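You operate a simulated robot arm through the tools that you are given. There is no shell and no other tool.

The job below is to be done with a simulated robot arm. You get a single attempt, and the scene is never put back.

TASK
Fit the FINE cartridge in the respirator and test it till the display shows TIGHT.
Fine: clamp lever up, three presses of the pump button, then free the lever. Harm nothing. Where these are worked on the way, their far stop is far enough and under half their travel is too little: clamp lever.

The check looks at the end state, three seconds after you hand in, the way a careful person would. Anything else that was tipped, shoved, dropped, spilled or broken makes it a failure.

THE ROBOT
A 6-joint arm with a two-finger parallel gripper, fixed in place. Base frame: the origin is on the floor under the middle of its stand, x ahead of it, y to its left, z up. Lengths are in mm, angles in rad, forces in N, time in s.
With the tool pointing down near the work surface it reaches from about 260 to 800 mm from the base axis. Its first joint turns from -2.897 to 2.897 rad. Payload 3.43 kg.
The tool frame sits at the grasp point between the pads (the TCP): z along the fingers, y along the line on which they close. The tips reach 34 mm beyond it. The gripper opens to 128 mm. The fingers are 24 mm wide and 12 mm thick; the gripper's body (48 by 130 mm) begins 96 mm behind the TCP.
Orientation is that of the tool frame in the base frame, as [roll, pitch, yaw] about the fixed x, y, z axes, in that order (R = Rz(yaw) Ry(pitch) Rx(roll)). With the fingers straight down and closing along the base's y, the tool's x points along the base's -x, its y along +y and its z along -z.

THE INTERFACE
- The arm moves only by the tool drive_tool. Its argument "series" is a list of rows, each an object of numbers (a shift or turn left out is 0, a gripper value left out holds the last): "x", "y", "z": the shift along the tool's x, y, z in m; "wx", "wy", "wz": the turn, a rotation vector about the tool's x, y, z in rad; "claw": the gripper command, from -1 (fully open) to 1 (shut), values between in proportion. In form: [{"x": .., "y": .., "z": .., "wx": .., "wy": .., "wz": .., "claw": ..}, ...]. A call has 1 to 20 rows; each row shifts and turns the commanded pose from where the row before left it, along the tool's axes as they then stand. A row lasts 0.2 s, in which the tool goes at most 50 mm and 0.15 rad; a call with a longer step from one row to the next is refused whole, and so is a gripper value outside its range. Where a pose cannot be reached the arm comes as near as it can. A force on the tool above 90 N (or 10 N above the force at the start of the call, whichever is more), or a blocked arm, ends the call early, and 0.2 s more pass. Each finger travels about 45 mm/s and halts on what it meets, pressing with about 30 N; the grip force reading is that of the motor and also rises with nothing between the fingers. The clock runs only during rows and for 0.2 s after the last one: add rows that do not move to give the fingers time. The reply holds the time, the measured pose of the TCP, the force on the tool along the base axes, the opening and the grip force, in the units named above and with some noise, with the torque about the TCP (base axes, N m) and any sound that the robot's microphone picked up.
- Cameras (640 x 400 px; columns grow to the right, rows downward): "scene" is fixed at [218.9, -650.7, 1680.1]; the picture's right is [0.97, 0.23, 0.00], its down [0.22, -0.94, -0.27] and it looks along [-0.06, 0.26, -0.96] (base axes); focal length 214 px, centre (320, 200). "wrist" rides on the gripper at [76, -11, -160] in the tool frame; the picture's right is [0.15, 0.99, 0.00], its down [-0.88, 0.13, -0.46] and it looks along [-0.45, 0.07, 0.89] (tool axes); focal length 234 px, centre (320, 200). There is no depth. A picture from a camera that has moved, and an enlarged one, comes with that camera's place and axes in the base frame and with its lens.
- capture(camera): a new picture of that camera. The clock stands still meanwhile.
- inspect(camera, box): a new picture of the part [left, top, right, bottom] of that camera's present view, enlarged. The clock stands still meanwhile.
- close_job(): hands the job in; it is judged then, once.

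Nothing tells you positions but the pictures and the camera data. Unless the task says otherwise, let go and move clear before handing in.

The tools are called after "Call:" by a JSON object that holds its "method" and its "body". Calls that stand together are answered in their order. drive_tool: Moves the arm, as the interface text tells. Its arguments: {"type":"object","properties":{"series":{"type":"array","items":{"type":"object","properties":{"x":{"type":"number"},"y":{"type":"number"},"z":{"type":"number"},"wx":{"type":"number"},"wy":{"type":"number"},"wz":{"type":"number"},"claw":{"type":"number"}}}}},"required":["series"]} The other tools are called the same way: capture (camera) takes a picture; inspect (camera, box) takes an enlarged picture of a part of a camera's view; close_job () hands the job in.

At the start:

```text
time: 0.0
tcp_pos: [188.6, -329.5, 1252.5]
tcp_rot: [-3.139, -0.001, -3.141]
contact_force: [0.6, -0.1, 0.1]
moment: [0.02, -0.01, -0.01]
finger_gap: 128.0
grip_force: 0.0
```

scene: 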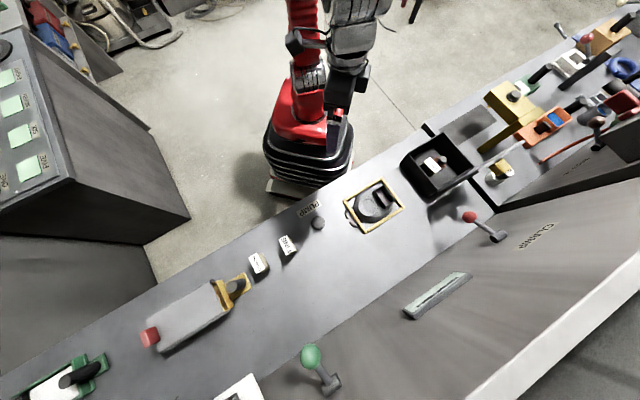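
wrist: 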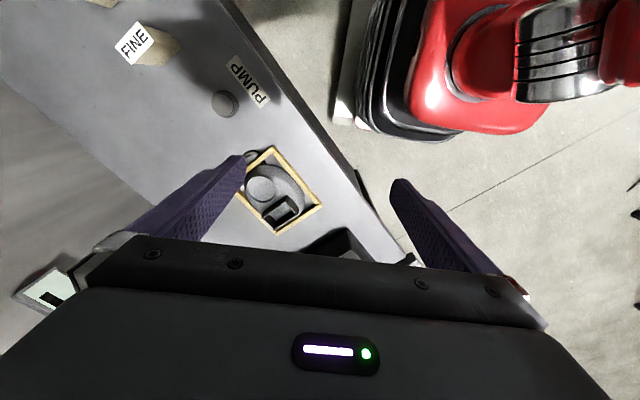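

I see a bench in front of the arm with a yellow-framed respirator, two cartridge blocks (one labelled FINE), a PUMP button and a wall with red and green levers. I'll zoom in on the details before moving anything.

Call:
{"method": "inspect", "body": {"camera": "scene", "box": [220, 160, 420, 285]}}

Call:
{"method": "inspect", "body": {"camera": "scene", "box": [380, 120, 580, 245]}}

Call:
{"method": "inspect", "body": {"camera": "scene", "box": [120, 240, 320, 365]}}

Call:
{"method": "inspect", "body": {"camera": "scene", "box": [280, 250, 500, 400]}}

Call:
{"method": "inspect", "body": {"camera": "wrist", "box": [80, 0, 340, 240]}}

```text
3.20 times, centred on (320, 222) of scene
camera zoom: at [218.9, -650.7, 1680.1], right [0.97, 0.23, 0.0], down [0.22, -0.94, -0.27], along [-0.06, 0.26, -0.96], focal length 686 px, centre (320, 128)
```

zoom: 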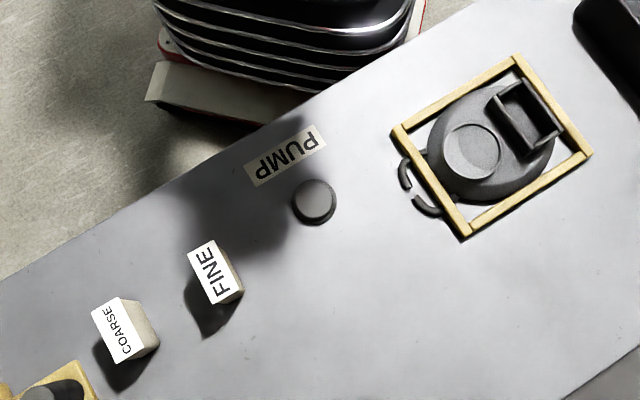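

```text
3.20 times, centred on (480, 182) of scene
camera zoom: at [218.9, -650.7, 1680.1], right [0.97, 0.23, 0.0], down [0.22, -0.94, -0.27], along [-0.06, 0.26, -0.96], focal length 686 px, centre (-192, 256)
```

zoom: 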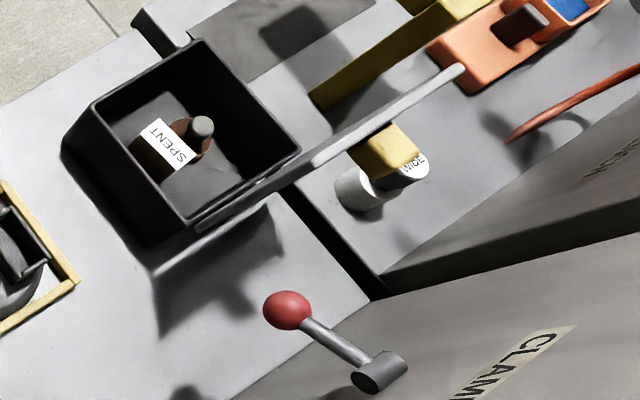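

```text
3.20 times, centred on (220, 302) of scene
camera zoom: at [218.9, -650.7, 1680.1], right [0.97, 0.23, 0.0], down [0.22, -0.94, -0.27], along [-0.06, 0.26, -0.96], focal length 686 px, centre (640, -128)
```

zoom: 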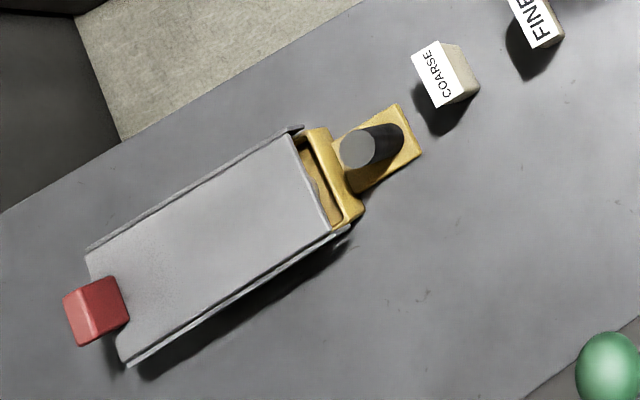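

```text
2.67 times, centred on (390, 325) of scene
camera zoom: at [218.9, -650.7, 1680.1], right [0.97, 0.23, 0.0], down [0.22, -0.94, -0.27], along [-0.06, 0.26, -0.96], focal length 572 px, centre (133, -133)
```

zoom: 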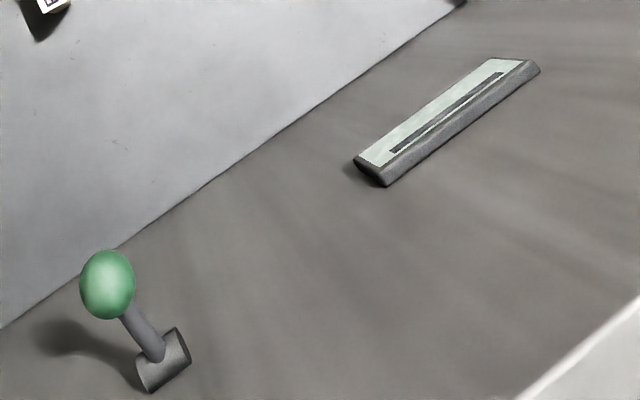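

```text
1.67 times, centred on (210, 120) of wrist
camera zoom: at [112.9, -339.3, 1411.9], right [-0.15, 0.99, 0.0], down [0.88, 0.13, 0.46], along [0.45, 0.06, -0.89], focal length 390 px, centre (503, 333)
```

zoom: 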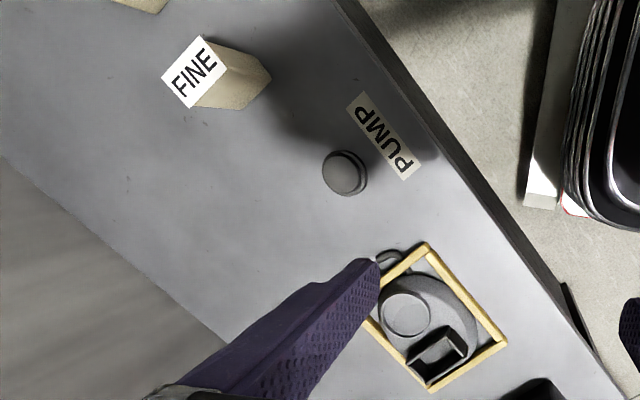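

The bench runs at about 45° to the base, and triangulating puts its top at z≈890. The FINE cartridge is near (107,-632) and the socket near (393,-390). I'll turn the tool to line up with the bench and look at everything from the wrist.

Call:
{"method": "drive_tool", "body": {"series": [{"wz": 0.131}, {"wz": 0.131}, {"wz": 0.131}, {"wz": 0.131}, {"wz": 0.131}, {"wz": 0.1304}, {}]}}

Call:
{"method": "capture", "body": {"camera": "wrist"}}

Call:
{"method": "capture", "body": {"camera": "scene"}}

```text
time: 1.6
tcp_pos: [188.5, -329.0, 1253.2]
tcp_rot: [-3.14, 0.001, 2.353]
contact_force: [-0.1, -0.6, -0.1]
moment: [-0.02, 0.0, 0.03]
finger_gap: 128.2
grip_force: 0.2
```

```text
taken
camera wrist: at [127.4, -282.2, 1412.3], right [0.6, 0.8, 0.0], down [0.71, -0.53, 0.46], along [0.36, -0.27, -0.89], focal length 234 px, centre (320, 200)
```

wrist: 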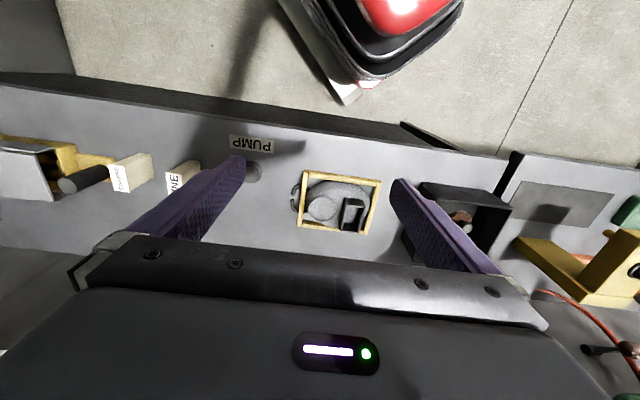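

```text
taken
```

scene: 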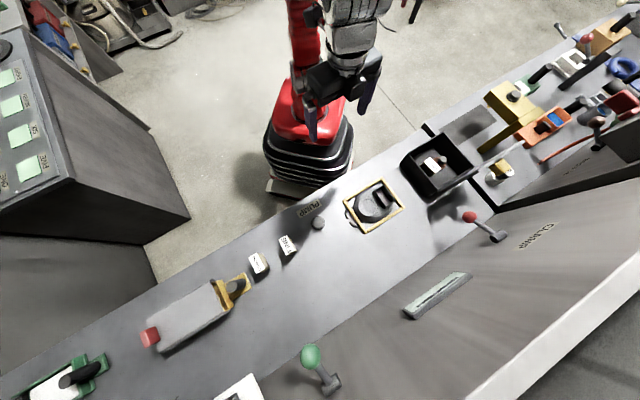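

The image bottom faces away from the robot and is blocked by the gripper body. I'll tilt the tool to see the panel with the lever and the display.

Call:
{"method": "drive_tool", "body": {"series": [{"wy": -0.13, "x": 0.02}, {"wy": -0.13, "x": 0.02}, {"wy": -0.13, "x": 0.02}, {"wy": -0.13}, {"wy": -0.13}, {}]}}

Call:
{"method": "capture", "body": {"camera": "wrist"}}

```text
time: 2.5
tcp_pos: [160.9, -324.2, 1178.2]
tcp_rot: [3.036, 0.242, 2.334]
contact_force: [1.4, -0.5, 0.7]
moment: [0.05, -0.03, 0.0]
finger_gap: 128.0
grip_force: 0.0
stopped in row 4: the arm was blocked; the commanded pose is now the measured one
```

```text
taken
camera wrist: at [63.7, -263.1, 1313.2], right [0.6, 0.8, 0.07], down [0.57, -0.48, 0.66], along [0.56, -0.36, -0.74], focal length 234 px, centre (320, 200)
```

wrist: 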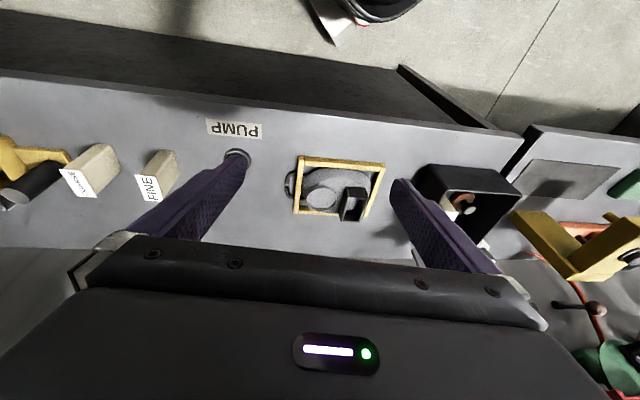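

The arm was blocked by being folded too close to its base. I'll zoom tightly on the display, lever and cartridges with the scene camera, which keeps its detail when enlarged.

Call:
{"method": "inspect", "body": {"camera": "scene", "box": [395, 260, 485, 325]}}

Call:
{"method": "inspect", "body": {"camera": "scene", "box": [445, 195, 575, 275]}}

Call:
{"method": "inspect", "body": {"camera": "scene", "box": [240, 220, 330, 280]}}

Call:
{"method": "inspect", "body": {"camera": "scene", "box": [335, 165, 415, 240]}}

Call:
{"method": "inspect", "body": {"camera": "scene", "box": [190, 330, 350, 400]}}

Call:
{"method": "inspect", "body": {"camera": "scene", "box": [0, 30, 80, 230]}}

```text
6.15 times, centred on (440, 292) of scene
camera zoom: at [218.9, -650.7, 1680.1], right [0.97, 0.23, 0.0], down [0.22, -0.94, -0.27], along [-0.06, 0.26, -0.96], focal length 1320 px, centre (-418, -369)
```

zoom: 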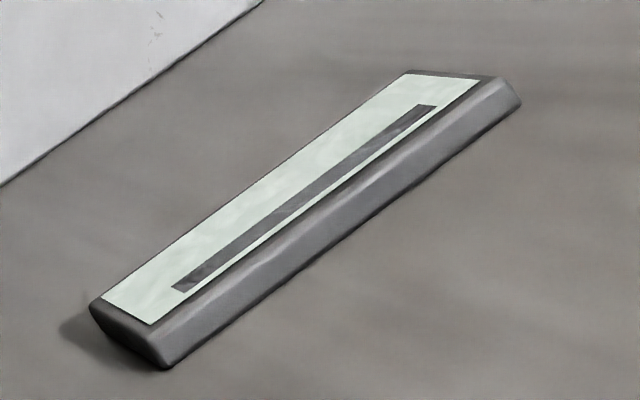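

```text
4.92 times, centred on (510, 235) of scene
camera zoom: at [218.9, -650.7, 1680.1], right [0.97, 0.23, 0.0], down [0.22, -0.94, -0.27], along [-0.06, 0.26, -0.96], focal length 1056 px, centre (-615, 28)
```

zoom: 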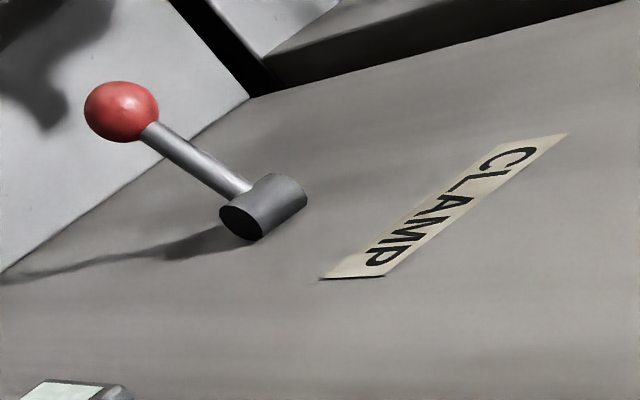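

```text
6.67 times, centred on (285, 250) of scene
camera zoom: at [218.9, -650.7, 1680.1], right [0.97, 0.23, 0.0], down [0.22, -0.94, -0.27], along [-0.06, 0.26, -0.96], focal length 1430 px, centre (553, -133)
```

zoom: 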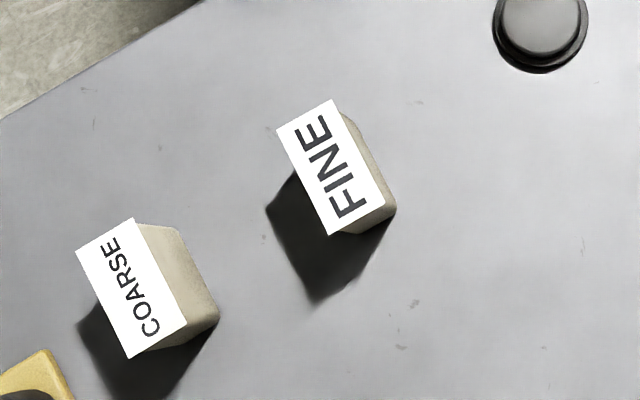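

```text
5.33 times, centred on (375, 202) of scene
camera zoom: at [218.9, -650.7, 1680.1], right [0.97, 0.23, 0.0], down [0.22, -0.94, -0.27], along [-0.06, 0.26, -0.96], focal length 1144 px, centre (27, 187)
```

zoom: 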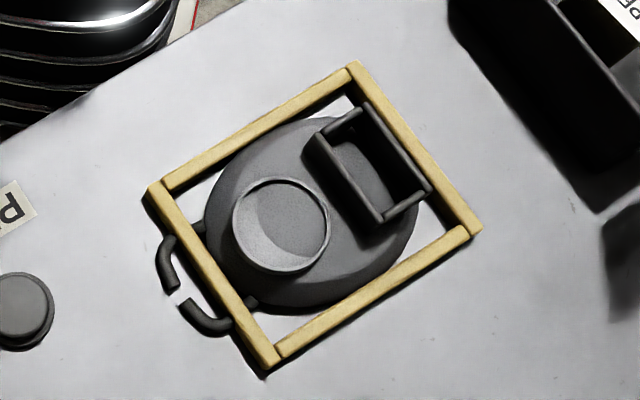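

```text
4.00 times, centred on (270, 365) of scene
camera zoom: at [218.9, -650.7, 1680.1], right [0.97, 0.23, 0.0], down [0.22, -0.94, -0.27], along [-0.06, 0.26, -0.96], focal length 858 px, centre (520, -460)
```

zoom: 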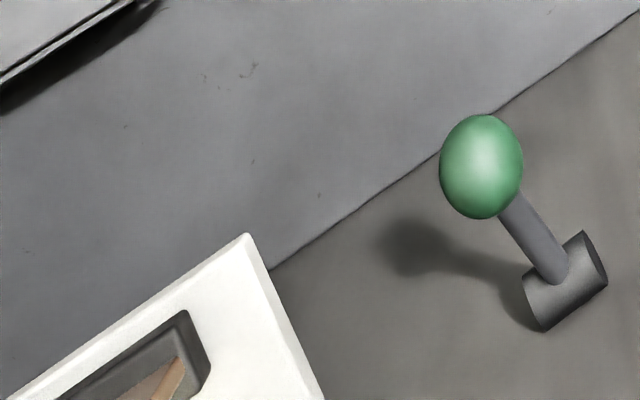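

```text
2.00 times, centred on (40, 130) of scene
camera zoom: at [218.9, -650.7, 1680.1], right [0.97, 0.23, 0.0], down [0.22, -0.94, -0.27], along [-0.06, 0.26, -0.96], focal length 429 px, centre (880, 340)
```

zoom: 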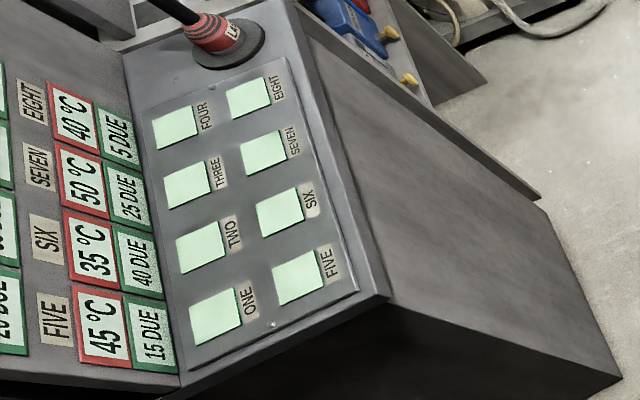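

The scene zoom stays sharp. Triangulating gives the wall at about 821 mm out, and the red CLAMP ball hanging below its hub near z≈1088. Next I'll bring the tool back to vertical and fly over to view the FINE cartridge up close.

Call:
{"method": "drive_tool", "body": {"series": [{"wx": 0.1055, "x": -0.02}, {"wy": 0.121, "x": -0.02}, {"wy": 0.121, "x": -0.02}, {"wz": -0.022}, {}]}}

```text
time: 3.7
tcp_pos: [201.6, -366.0, 1191.0]
tcp_rot: [3.141, -0.003, 2.357]
contact_force: [-0.6, -1.0, -0.1]
moment: [0.02, -0.05, 0.03]
finger_gap: 128.3
grip_force: 0.0
```

The tool is vertical again. I'm moving along the bench to view the FINE cartridge.

Call:
{"method": "drive_tool", "body": {"series": [{"x": -0.004, "y": -0.036}, {"x": -0.004, "y": -0.036}, {"x": -0.004, "y": -0.036}, {"x": -0.004, "y": -0.036, "z": 0.02}, {"x": -0.004, "y": -0.036, "z": 0.02}, {"x": -0.004, "y": -0.036, "z": 0.025}, {"x": -0.004, "y": -0.036, "z": 0.025}, {}]}}

Call:
{"method": "capture", "body": {"camera": "wrist"}}

```text
time: 5.5
tcp_pos: [42.8, -563.0, 1099.9]
tcp_rot: [-3.14, 0.0, 2.356]
contact_force: [0.1, 0.1, 1.2]
moment: [-0.01, -0.01, 0.0]
finger_gap: 128.2
grip_force: 0.0
```

```text
taken
camera wrist: at [-18.8, -518.9, 1259.1], right [0.6, 0.8, 0.0], down [0.71, -0.53, 0.46], along [0.37, -0.27, -0.89], focal length 234 px, centre (320, 200)
```

wrist: 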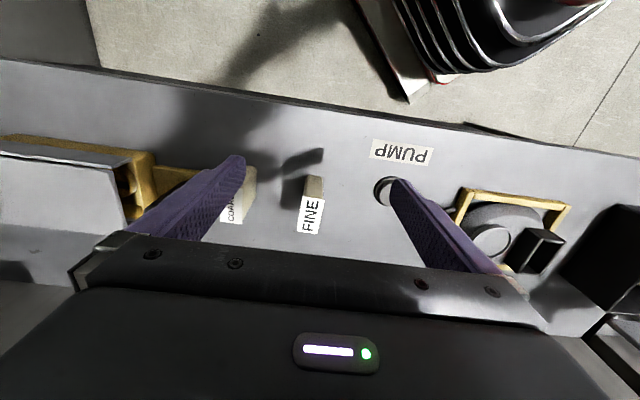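

Call:
{"method": "inspect", "body": {"camera": "wrist", "box": [270, 150, 350, 245]}}

Call:
{"method": "inspect", "body": {"camera": "wrist", "box": [430, 170, 590, 280]}}

Call:
{"method": "inspect", "body": {"camera": "scene", "box": [262, 220, 322, 265]}}

Call:
{"method": "inspect", "body": {"camera": "scene", "box": [345, 170, 405, 215]}}

```text
4.21 times, centred on (310, 198) of wrist
camera zoom: at [-18.8, -518.9, 1259.1], right [0.6, 0.8, 0.0], down [0.71, -0.53, 0.46], along [0.37, -0.27, -0.89], focal length 986 px, centre (362, 210)
```

zoom: 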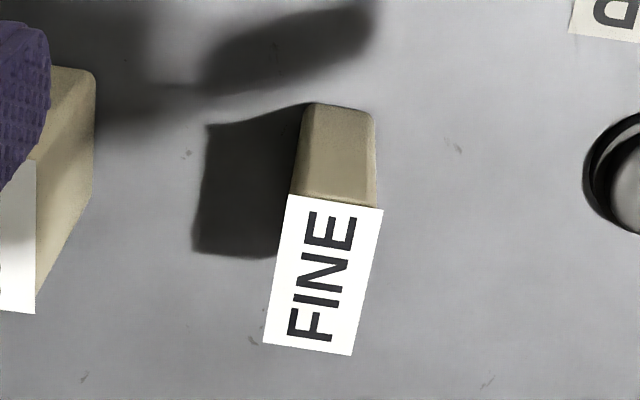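

```text
3.64 times, centred on (510, 225) of wrist
camera zoom: at [-18.8, -518.9, 1259.1], right [0.6, 0.8, 0.0], down [0.71, -0.53, 0.46], along [0.37, -0.27, -0.89], focal length 852 px, centre (-371, 109)
```

zoom: 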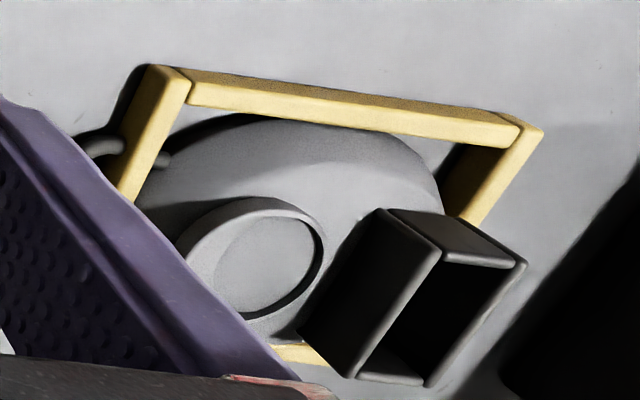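

```text
8.89 times, centred on (292, 242) of scene
camera zoom: at [218.9, -650.7, 1680.1], right [0.97, 0.23, 0.0], down [0.22, -0.94, -0.27], along [-0.06, 0.26, -0.96], focal length 1906 px, centre (569, -178)
```

zoom: 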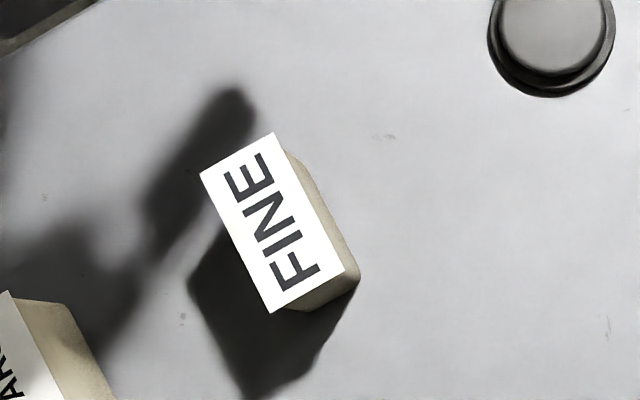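

```text
8.89 times, centred on (375, 192) of scene
camera zoom: at [218.9, -650.7, 1680.1], right [0.97, 0.23, 0.0], down [0.22, -0.94, -0.27], along [-0.06, 0.26, -0.96], focal length 1906 px, centre (-169, 267)
```

zoom: 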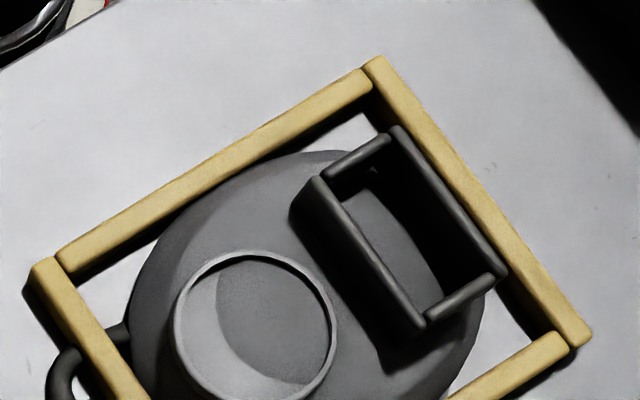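

The FINE cartridge is a box about 57×30 mm and roughly 93 mm tall, label up, lined up with the bench. The socket is a rectangular tube with the same orientation. I'll move over the cartridge with the claw partly closed and check alignment.

Call:
{"method": "drive_tool", "body": {"series": [{"x": -0.03, "claw": -0.1}, {"x": -0.03}, {"x": -0.0336}, {"z": 0.025}, {"z": 0.025}, {}, {}]}}

Call:
{"method": "capture", "body": {"camera": "wrist"}}

Call:
{"method": "inspect", "body": {"camera": "scene", "box": [240, 200, 340, 275]}}

```text
time: 7.1
tcp_pos: [109.4, -630.3, 1048.2]
tcp_rot: [-3.14, -0.002, 2.357]
contact_force: [0.4, -0.2, 0.8]
moment: [-0.01, -0.01, 0.02]
finger_gap: 70.4
grip_force: 0.0
```

```text
taken
camera wrist: at [46.9, -584.1, 1208.9], right [0.6, 0.8, 0.0], down [0.71, -0.53, 0.45], along [0.37, -0.27, -0.89], focal length 234 px, centre (320, 200)
```

wrist: 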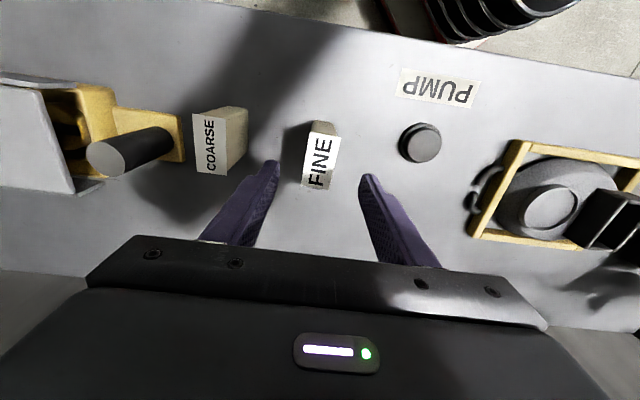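

```text
5.33 times, centred on (290, 238) of scene
camera zoom: at [218.9, -650.7, 1680.1], right [0.97, 0.23, 0.0], down [0.22, -0.94, -0.27], along [-0.06, 0.26, -0.96], focal length 1144 px, centre (480, 0)
```

zoom: 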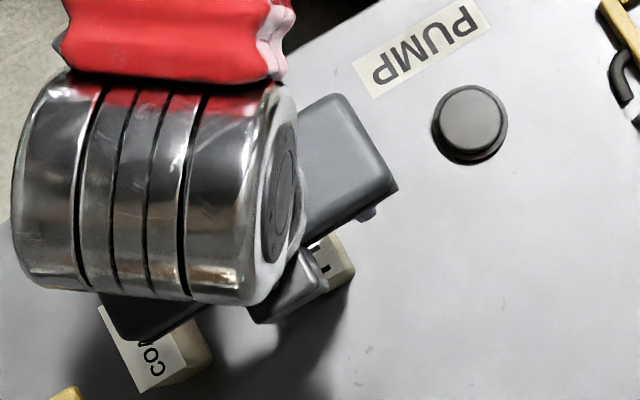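

Call:
{"method": "inspect", "body": {"camera": "wrist", "box": [240, 105, 400, 265]}}

Call:
{"method": "inspect", "body": {"camera": "wrist", "box": [280, 110, 360, 200]}}

```text
2.50 times, centred on (320, 185) of wrist
camera zoom: at [46.9, -584.1, 1208.9], right [0.6, 0.8, 0.0], down [0.71, -0.53, 0.45], along [0.37, -0.27, -0.89], focal length 585 px, centre (320, 238)
```

zoom: 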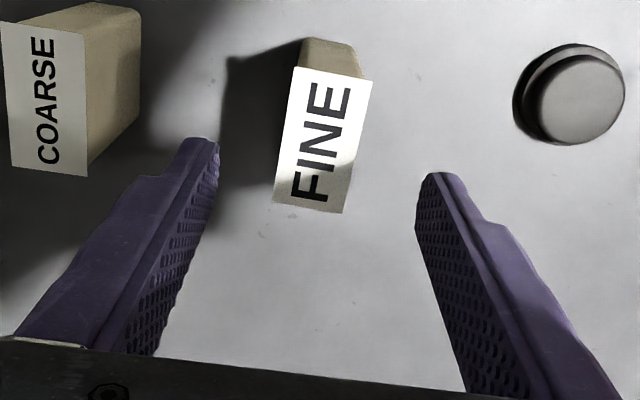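

```text
4.44 times, centred on (320, 155) of wrist
camera zoom: at [46.9, -584.1, 1208.9], right [0.6, 0.8, 0.0], down [0.71, -0.53, 0.45], along [0.37, -0.27, -0.89], focal length 1041 px, centre (320, 400)
```

zoom: 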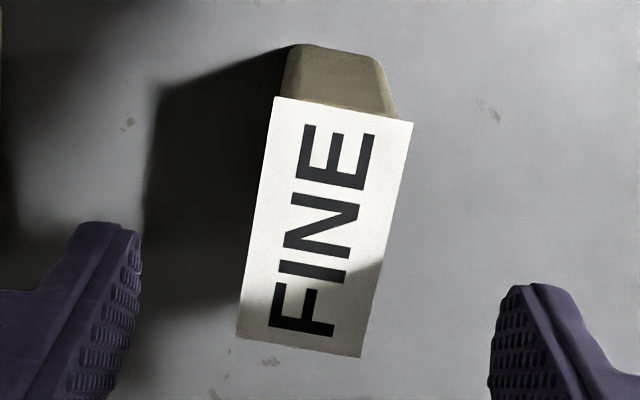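

The label centre is about 3 mm nearer the robot than the TCP, and the block is turned about 2°. I'll correct for that, descend around it to TCP z≈980, and grip.

Call:
{"method": "drive_tool", "body": {"series": [{"x": 0.0033, "y": -0.0004, "wz": 0.033}, {"z": 0.017}, {"z": 0.017}, {"z": 0.017}, {"z": 0.017}, {}]}}

Call:
{"method": "inspect", "body": {"camera": "wrist", "box": [220, 90, 420, 265]}}

```text
time: 8.5
tcp_pos: [105.5, -628.3, 982.4]
tcp_rot: [-3.141, 0.0, 2.321]
contact_force: [0.8, 0.3, -0.2]
moment: [0.0, 0.02, -0.02]
finger_gap: 70.6
grip_force: 0.0
```

```text
2.29 times, centred on (320, 178) of wrist
camera zoom: at [46.0, -580.3, 1141.5], right [0.62, 0.78, 0.0], down [0.7, -0.55, 0.46], along [0.36, -0.28, -0.89], focal length 535 px, centre (320, 251)
```

zoom: 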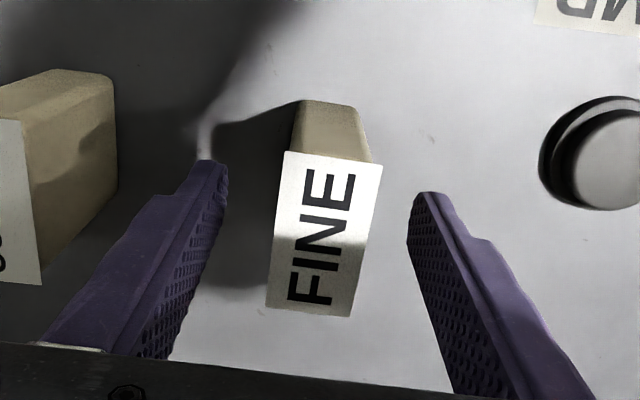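

Centred on the label. Closing the claw.

Call:
{"method": "drive_tool", "body": {"series": [{"claw": 1}, {"claw": 1}, {"claw": 1}, {"claw": 1}, {"claw": 1}]}}

Call:
{"method": "inspect", "body": {"camera": "wrist", "box": [220, 90, 420, 265]}}

```text
time: 9.7
tcp_pos: [106.2, -627.8, 982.1]
tcp_rot: [3.141, -0.001, 2.324]
contact_force: [0.3, 0.5, 0.3]
moment: [-0.04, -0.01, -0.01]
finger_gap: 27.0
grip_force: 30.1
```

```text
2.29 times, centred on (320, 178) of wrist
camera zoom: at [46.0, -580.4, 1141.7], right [0.62, 0.78, 0.0], down [0.7, -0.55, 0.46], along [0.36, -0.28, -0.89], focal length 535 px, centre (320, 251)
```

zoom: 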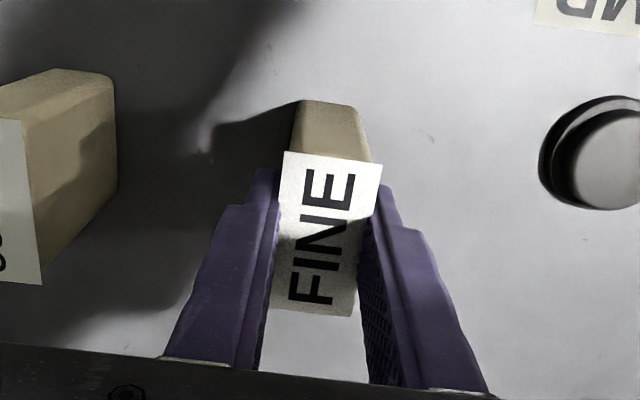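

The cartridge is held, with a gap of 27 mm. I'm lifting it straight up slowly.

Call:
{"method": "drive_tool", "body": {"series": [{"z": -0.01}, {"z": -0.02}, {"z": -0.025}, {"z": -0.025}, {"z": -0.025}, {"z": -0.025}, {"wz": -0.033}, {}]}}

Call:
{"method": "capture", "body": {"camera": "wrist"}}

```text
time: 11.5
tcp_pos: [105.7, -627.8, 1112.3]
tcp_rot: [3.141, -0.003, 2.356]
contact_force: [-0.1, 0.5, -1.1]
moment: [-0.01, -0.02, 0.0]
finger_gap: 27.0
grip_force: 30.1
```

```text
taken
camera wrist: at [44.9, -583.0, 1271.8], right [0.6, 0.8, 0.0], down [0.71, -0.53, 0.46], along [0.37, -0.27, -0.89], focal length 234 px, centre (320, 200)
```

wrist: 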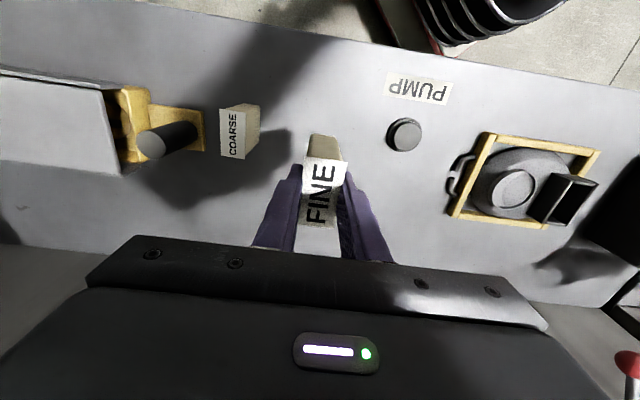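

Lifted cleanly. I'm carrying it toward the respirator at height, stopping short so the socket is visible beside the cartridge.

Call:
{"method": "drive_tool", "body": {"series": [{"y": 0.015}, {"y": 0.03, "x": -0.004}, {"y": 0.035, "x": -0.004}, {"y": 0.035, "x": -0.004}, {"y": 0.035, "x": -0.004}, {"y": 0.035, "x": -0.004}, {"y": 0.03}, {"y": 0.025}, {"y": 0.015}, {}]}}

Call:
{"method": "capture", "body": {"camera": "wrist"}}

Call:
{"method": "inspect", "body": {"camera": "wrist", "box": [340, 90, 500, 240]}}

```text
time: 13.7
tcp_pos: [300.8, -462.2, 1111.4]
tcp_rot: [3.14, -0.001, 2.357]
contact_force: [0.7, 0.8, -0.4]
moment: [-0.02, 0.03, 0.02]
finger_gap: 27.1
grip_force: 30.3
```

```text
taken
camera wrist: at [239.3, -416.4, 1271.1], right [0.6, 0.8, 0.0], down [0.71, -0.53, 0.45], along [0.37, -0.27, -0.89], focal length 234 px, centre (320, 200)
```

wrist: 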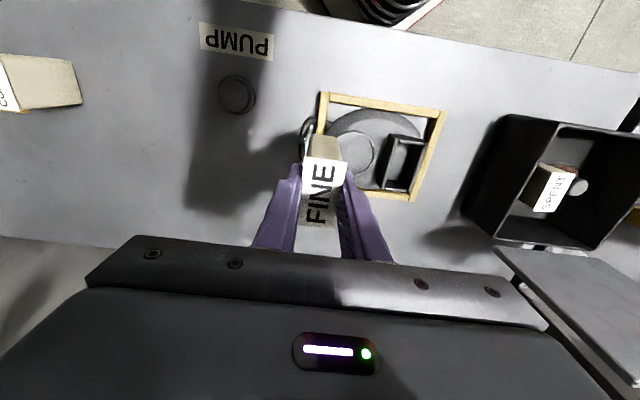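

```text
2.67 times, centred on (420, 165) of wrist
camera zoom: at [239.3, -416.4, 1271.1], right [0.6, 0.8, 0.0], down [0.71, -0.53, 0.45], along [0.37, -0.27, -0.89], focal length 624 px, centre (53, 293)
```

zoom: 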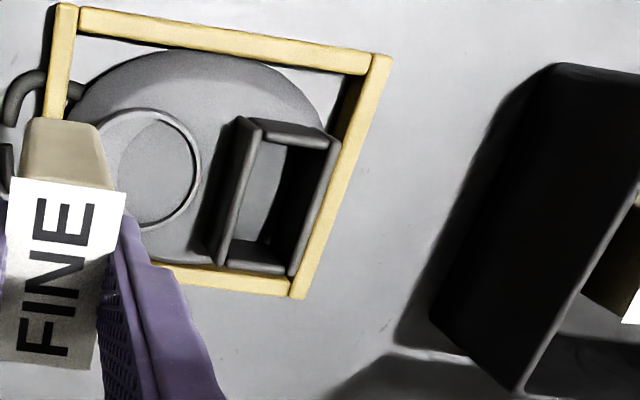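

Call:
{"method": "inspect", "body": {"camera": "wrist", "box": [380, 125, 440, 205]}}

Call:
{"method": "inspect", "body": {"camera": "scene", "box": [345, 165, 415, 220]}}

```text
5.00 times, centred on (410, 165) of wrist
camera zoom: at [239.3, -416.4, 1271.1], right [0.6, 0.8, 0.0], down [0.71, -0.53, 0.45], along [0.37, -0.27, -0.89], focal length 1171 px, centre (-130, 375)
```

zoom: 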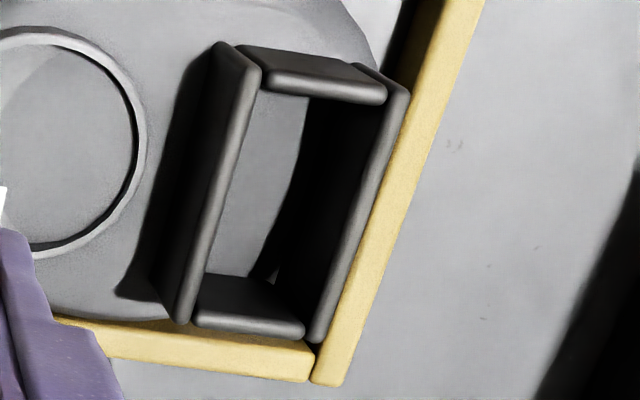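

```text
7.27 times, centred on (380, 192) of scene
camera zoom: at [218.9, -650.7, 1680.1], right [0.97, 0.23, 0.0], down [0.22, -0.94, -0.27], along [-0.06, 0.26, -0.96], focal length 1560 px, centre (-116, 254)
```

zoom: 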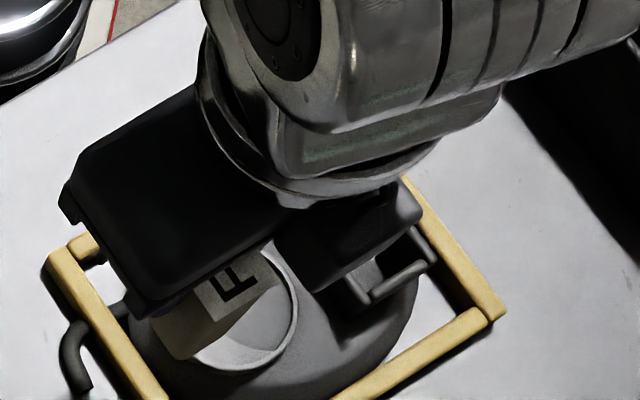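

The socket interior measures about 33×62 mm, centred near n=550, u=0 (along and across the bench), with its rim at z≈975. I'll check how the cartridge sits in the gripper.

Call:
{"method": "inspect", "body": {"camera": "wrist", "box": [280, 125, 360, 235]}}

```text
3.64 times, centred on (320, 180) of wrist
camera zoom: at [239.3, -416.4, 1271.1], right [0.6, 0.8, 0.0], down [0.71, -0.53, 0.45], along [0.37, -0.27, -0.89], focal length 852 px, centre (320, 273)
```

zoom: 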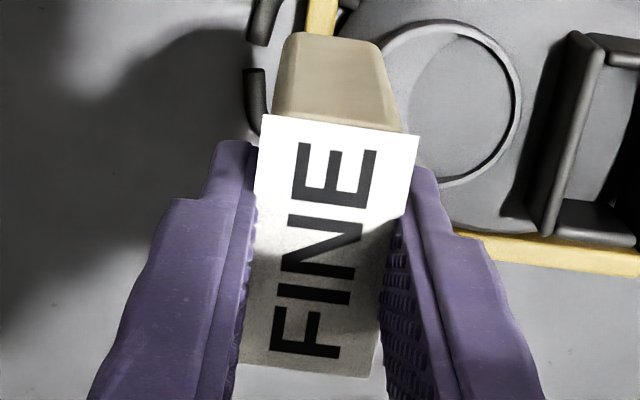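

The cartridge sits centred in the gripper, turned about 1° relative to the socket. I'm moving above the socket and staying clear of the rim.

Call:
{"method": "drive_tool", "body": {"series": [{"y": 0.02, "x": -0.003, "wz": 0.02}, {"y": 0.03, "x": -0.004}, {"y": 0.03, "x": -0.0042}, {"y": 0.02}, {"y": 0.0122}, {"z": 0.01}, {}]}}

Call:
{"method": "inspect", "body": {"camera": "wrist", "box": [260, 95, 400, 245]}}

Call:
{"method": "inspect", "body": {"camera": "scene", "box": [345, 165, 435, 230]}}

```text
time: 15.3
tcp_pos: [389.9, -392.0, 1102.0]
tcp_rot: [3.141, -0.002, 2.335]
contact_force: [0.1, -0.3, -0.9]
moment: [0.02, -0.01, 0.0]
finger_gap: 27.3
grip_force: 30.2
```

```text
2.67 times, centred on (330, 170) of wrist
camera zoom: at [328.8, -345.2, 1261.8], right [0.61, 0.79, 0.0], down [0.7, -0.55, 0.45], along [0.36, -0.28, -0.89], focal length 624 px, centre (293, 280)
```

zoom: 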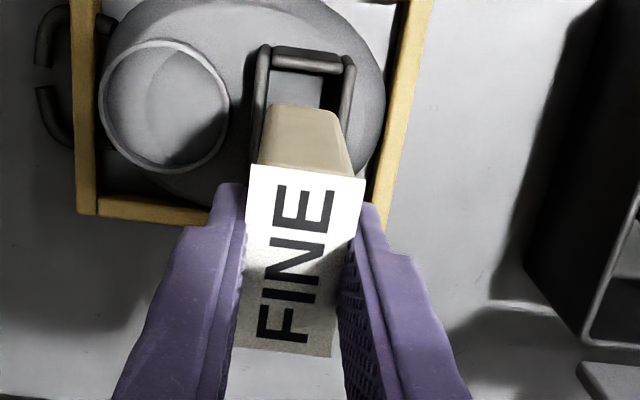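

```text
6.15 times, centred on (390, 198) of scene
camera zoom: at [218.9, -650.7, 1680.1], right [0.97, 0.23, 0.0], down [0.22, -0.94, -0.27], along [-0.06, 0.26, -0.96], focal length 1320 px, centre (-111, 215)
```

zoom: 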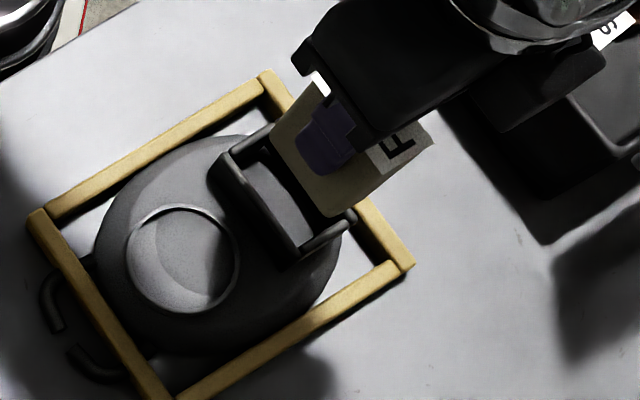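

Call:
{"method": "inspect", "body": {"camera": "wrist", "box": [300, 100, 360, 160]}}

```text
6.67 times, centred on (330, 130) of wrist
camera zoom: at [328.8, -345.2, 1261.8], right [0.61, 0.79, 0.0], down [0.7, -0.55, 0.45], along [0.36, -0.28, -0.89], focal length 1561 px, centre (253, 667)
```

zoom: 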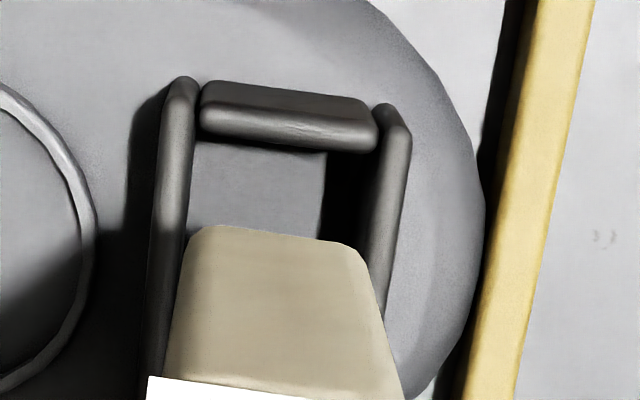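

The cartridge needs to shift about 3.3 mm toward the robot and 0.7 mm sideways to centre in the socket. I'll apply that, lower to just above the rim, and check again.

Call:
{"method": "drive_tool", "body": {"series": [{"x": 0.0033, "y": 0.0007}, {"z": 0.01}, {"z": 0.01}, {}]}}

Call:
{"method": "inspect", "body": {"camera": "wrist", "box": [300, 100, 360, 160]}}

Call:
{"method": "inspect", "body": {"camera": "scene", "box": [365, 170, 415, 215]}}

```text
time: 16.3
tcp_pos: [389.0, -389.5, 1081.9]
tcp_rot: [3.141, 0.0, 2.334]
contact_force: [-0.2, 0.3, -0.6]
moment: [-0.03, -0.01, 0.05]
finger_gap: 27.0
grip_force: 29.8
```

```text
6.67 times, centred on (330, 130) of wrist
camera zoom: at [327.5, -342.3, 1241.9], right [0.61, 0.79, 0.0], down [0.7, -0.55, 0.46], along [0.36, -0.28, -0.89], focal length 1561 px, centre (253, 667)
```

zoom: 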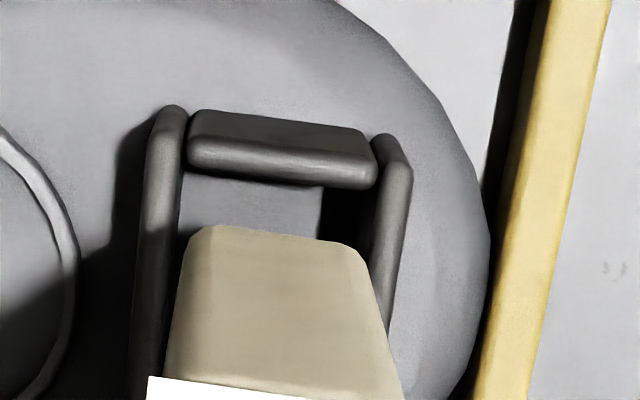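

```text
8.89 times, centred on (390, 192) of scene
camera zoom: at [218.9, -650.7, 1680.1], right [0.97, 0.23, 0.0], down [0.22, -0.94, -0.27], along [-0.06, 0.26, -0.96], focal length 1906 px, centre (-302, 267)
```

zoom: 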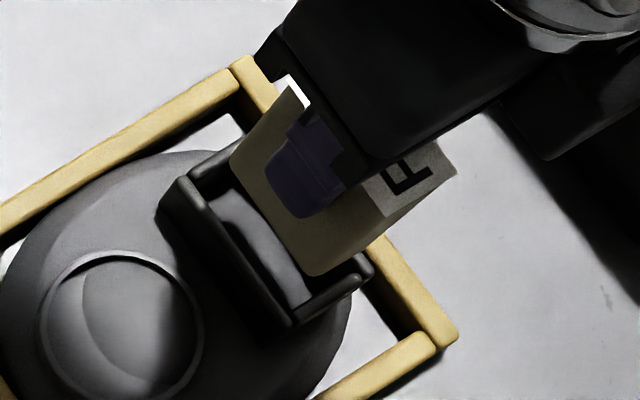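

Alignment is now within about 1 mm. I'm nudging sideways and lowering in small steps while watching the force.

Call:
{"method": "drive_tool", "body": {"series": [{"y": -0.0008}, {"z": 0.006}, {"z": 0.006}, {}]}}

Call:
{"method": "inspect", "body": {"camera": "wrist", "box": [300, 100, 360, 160]}}

```text
time: 17.3
tcp_pos: [387.2, -389.0, 1068.9]
tcp_rot: [-3.14, -0.002, 2.336]
contact_force: [0.2, 0.6, -0.6]
moment: [-0.02, -0.02, 0.01]
finger_gap: 27.1
grip_force: 30.2
```

```text
6.67 times, centred on (330, 130) of wrist
camera zoom: at [326.9, -342.9, 1229.9], right [0.61, 0.79, 0.0], down [0.7, -0.55, 0.45], along [0.36, -0.28, -0.89], focal length 1561 px, centre (253, 667)
```

zoom: 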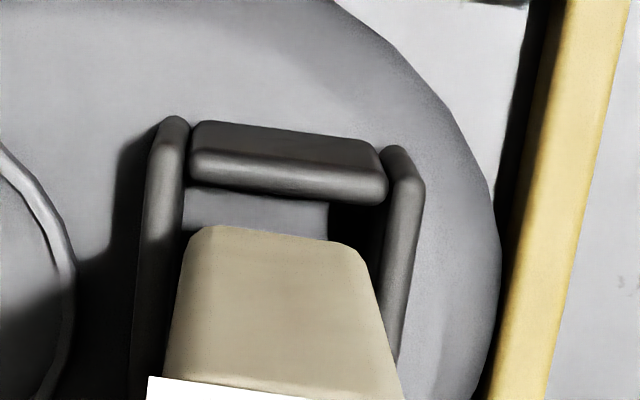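

Call:
{"method": "drive_tool", "body": {"series": [{"y": 0.0006}, {"z": 0.005}, {"z": 0.005}, {}]}}

Call:
{"method": "inspect", "body": {"camera": "wrist", "box": [300, 100, 360, 160]}}

Call:
{"method": "inspect", "body": {"camera": "scene", "box": [365, 170, 415, 215]}}

```text
time: 18.3
tcp_pos: [387.2, -389.3, 1060.1]
tcp_rot: [3.141, -0.002, 2.336]
contact_force: [0.2, -0.3, -0.6]
moment: [0.02, 0.0, 0.04]
finger_gap: 27.2
grip_force: 30.1
```

```text
6.67 times, centred on (330, 130) of wrist
camera zoom: at [327.2, -342.6, 1219.5], right [0.61, 0.79, 0.0], down [0.7, -0.55, 0.45], along [0.36, -0.28, -0.89], focal length 1561 px, centre (253, 667)
```

zoom: 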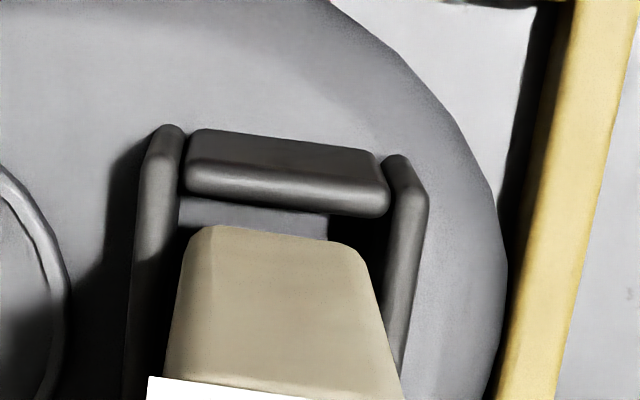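

```text
8.89 times, centred on (390, 192) of scene
camera zoom: at [218.9, -650.7, 1680.1], right [0.97, 0.23, 0.0], down [0.22, -0.94, -0.27], along [-0.06, 0.26, -0.96], focal length 1906 px, centre (-302, 267)
```

zoom: 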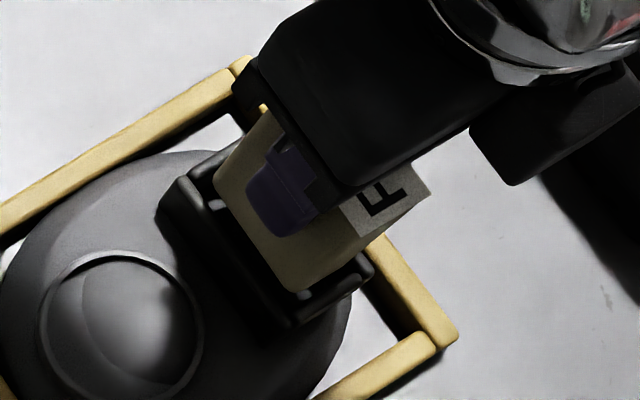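

Still centred and contact-free. Continuing the descent in small steps.

Call:
{"method": "drive_tool", "body": {"series": [{"y": 0.0005, "z": 0.004}, {"z": 0.004}, {"z": 0.004}, {}]}}

Call:
{"method": "inspect", "body": {"camera": "wrist", "box": [290, 100, 370, 180]}}

Call:
{"method": "inspect", "body": {"camera": "scene", "box": [365, 170, 415, 215]}}

```text
time: 19.3
tcp_pos: [388.8, -388.6, 1048.1]
tcp_rot: [3.142, -0.001, 2.335]
contact_force: [0.0, 0.4, -1.1]
moment: [-0.02, -0.05, -0.02]
finger_gap: 27.0
grip_force: 30.1
```

```text
5.00 times, centred on (330, 140) of wrist
camera zoom: at [327.5, -342.1, 1208.0], right [0.61, 0.79, 0.0], down [0.7, -0.55, 0.45], along [0.36, -0.28, -0.89], focal length 1171 px, centre (270, 500)
```

zoom: 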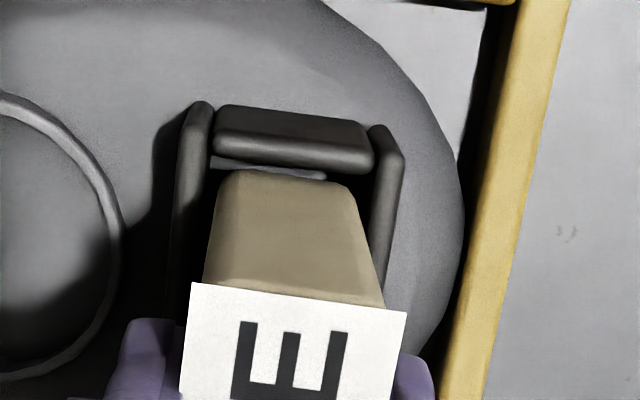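

```text
8.89 times, centred on (390, 192) of scene
camera zoom: at [218.9, -650.7, 1680.1], right [0.97, 0.23, 0.0], down [0.22, -0.94, -0.27], along [-0.06, 0.26, -0.96], focal length 1906 px, centre (-302, 267)
```

zoom: 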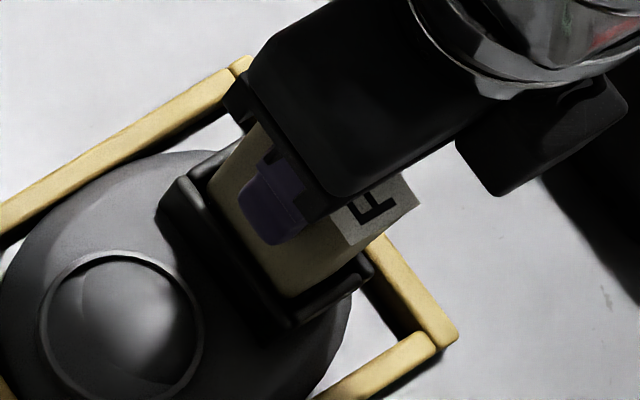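

It's entering the socket without contact. Continuing down.

Call:
{"method": "drive_tool", "body": {"series": [{"z": 0.004}, {"z": 0.004}, {"z": 0.004}, {}]}}

Call:
{"method": "inspect", "body": {"camera": "wrist", "box": [290, 100, 370, 180]}}

```text
time: 20.3
tcp_pos: [387.8, -388.9, 1034.6]
tcp_rot: [3.141, -0.003, 2.335]
contact_force: [-0.3, 0.4, -0.9]
moment: [-0.02, -0.02, 0.02]
finger_gap: 27.0
grip_force: 29.9
```

```text
5.00 times, centred on (330, 140) of wrist
camera zoom: at [327.6, -342.5, 1195.1], right [0.61, 0.79, 0.0], down [0.7, -0.55, 0.45], along [0.36, -0.28, -0.89], focal length 1171 px, centre (270, 500)
```

zoom: 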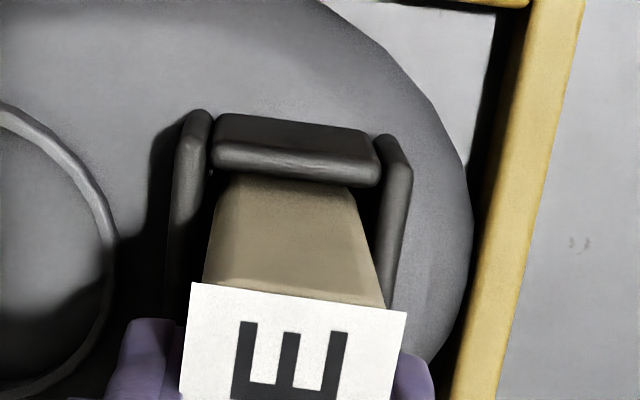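

The bottom is inside the socket now, behind the near wall, with no contact force yet. I'm continuing in finer steps.

Call:
{"method": "drive_tool", "body": {"series": [{"z": 0.003}, {"z": 0.003}, {}]}}

Call:
{"method": "drive_tool", "body": {"series": [{"z": 0.003}, {"z": 0.002}, {}]}}

```text
time: 21.1
tcp_pos: [387.4, -390.3, 1029.5]
tcp_rot: [3.141, 0.0, 2.335]
contact_force: [-0.2, 1.1, -0.9]
moment: [0.01, -0.03, -0.02]
finger_gap: 26.9
grip_force: 29.5
```

```text
time: 21.9
tcp_pos: [387.7, -389.9, 1025.5]
tcp_rot: [3.141, -0.004, 2.334]
contact_force: [0.0, -0.2, -0.9]
moment: [0.0, 0.03, 0.02]
finger_gap: 27.2
grip_force: 30.2
```

Call:
{"method": "drive_tool", "body": {"series": [{"z": 0.002}, {"z": 0.002}, {}]}}

Call:
{"method": "inspect", "body": {"camera": "scene", "box": [365, 170, 415, 215]}}

Call:
{"method": "inspect", "body": {"camera": "wrist", "box": [260, 100, 380, 220]}}

```text
time: 22.7
tcp_pos: [387.2, -390.1, 1021.5]
tcp_rot: [-3.14, 0.0, 2.335]
contact_force: [-2.6, 1.7, 12.0]
moment: [0.22, 0.23, -0.02]
finger_gap: 27.4
grip_force: 30.4
```

```text
8.89 times, centred on (390, 192) of scene
camera zoom: at [218.9, -650.7, 1680.1], right [0.97, 0.23, 0.0], down [0.22, -0.94, -0.27], along [-0.06, 0.26, -0.96], focal length 1906 px, centre (-302, 267)
```

zoom: 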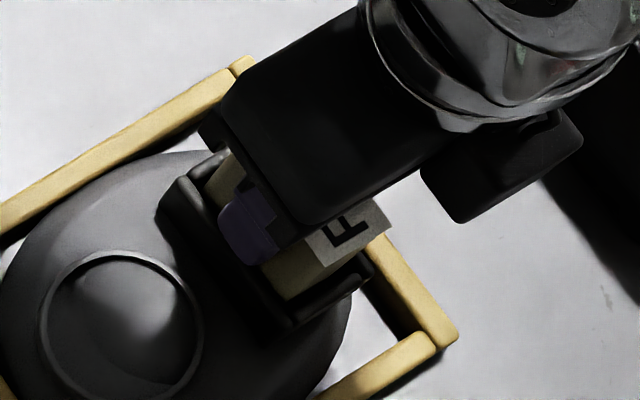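

```text
3.33 times, centred on (320, 160) of wrist
camera zoom: at [326.9, -342.3, 1181.5], right [0.61, 0.79, 0.0], down [0.7, -0.54, 0.46], along [0.36, -0.28, -0.89], focal length 781 px, centre (320, 333)
```

zoom: 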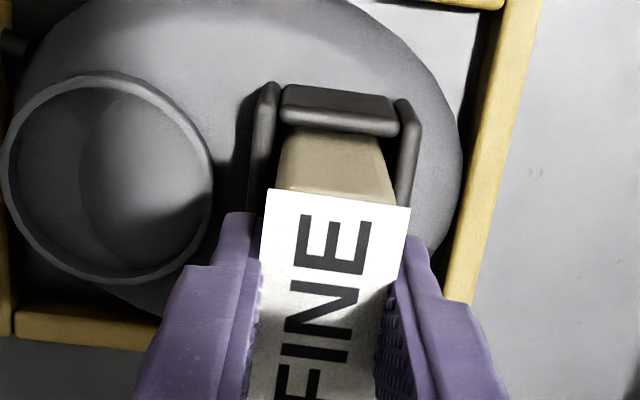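

Contact at about 12 N is showing on the cartridge's bottom. I'll push slightly further to see whether that's a firm seat.

Call:
{"method": "drive_tool", "body": {"series": [{"z": 0.001}, {}]}}

Call:
{"method": "capture", "body": {"camera": "wrist"}}

```text
time: 23.3
tcp_pos: [387.1, -388.7, 1021.9]
tcp_rot: [3.14, 0.002, 2.335]
contact_force: [-2.3, 2.3, 26.8]
moment: [0.33, 0.31, 0.02]
finger_gap: 27.1
grip_force: 30.1
```

```text
taken
camera wrist: at [326.7, -342.2, 1181.1], right [0.61, 0.79, 0.0], down [0.7, -0.54, 0.46], along [0.36, -0.28, -0.89], focal length 234 px, centre (320, 200)
```

wrist: 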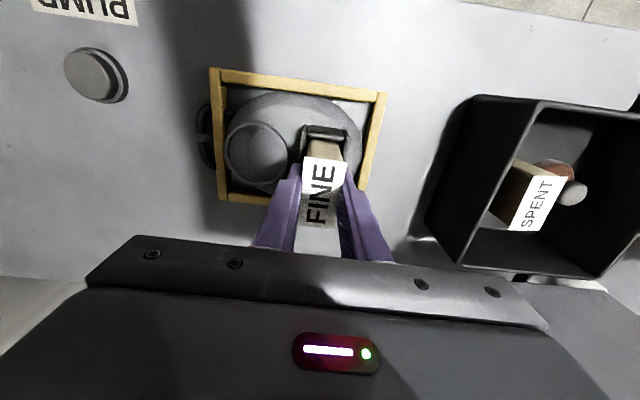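

It is firmly seated: the force rises with no further travel. I'll relax the push, then open the claw a little.

Call:
{"method": "drive_tool", "body": {"series": [{"z": -0.0016}, {}, {"claw": 0.3}, {"claw": 0.1}, {}, {}]}}

Call:
{"method": "inspect", "body": {"camera": "wrist", "box": [220, 90, 420, 245]}}

```text
time: 24.7
tcp_pos: [388.1, -389.8, 1022.6]
tcp_rot: [3.141, -0.001, 2.335]
contact_force: [0.3, -0.6, -0.4]
moment: [-0.02, 0.0, 0.02]
finger_gap: 57.5
grip_force: 0.0
```

```text
2.58 times, centred on (320, 168) of wrist
camera zoom: at [327.1, -342.5, 1181.5], right [0.61, 0.79, 0.0], down [0.7, -0.55, 0.45], along [0.36, -0.28, -0.89], focal length 604 px, centre (320, 284)
```

zoom: 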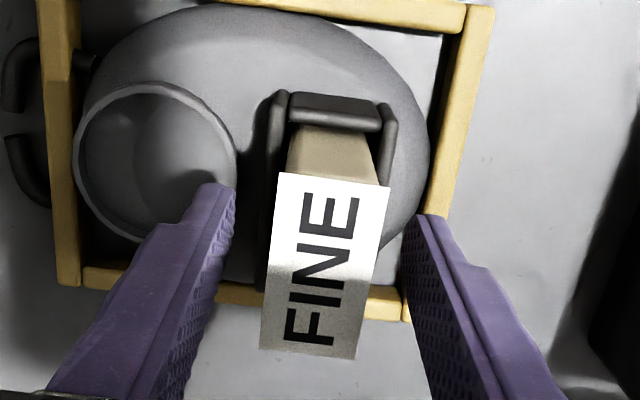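

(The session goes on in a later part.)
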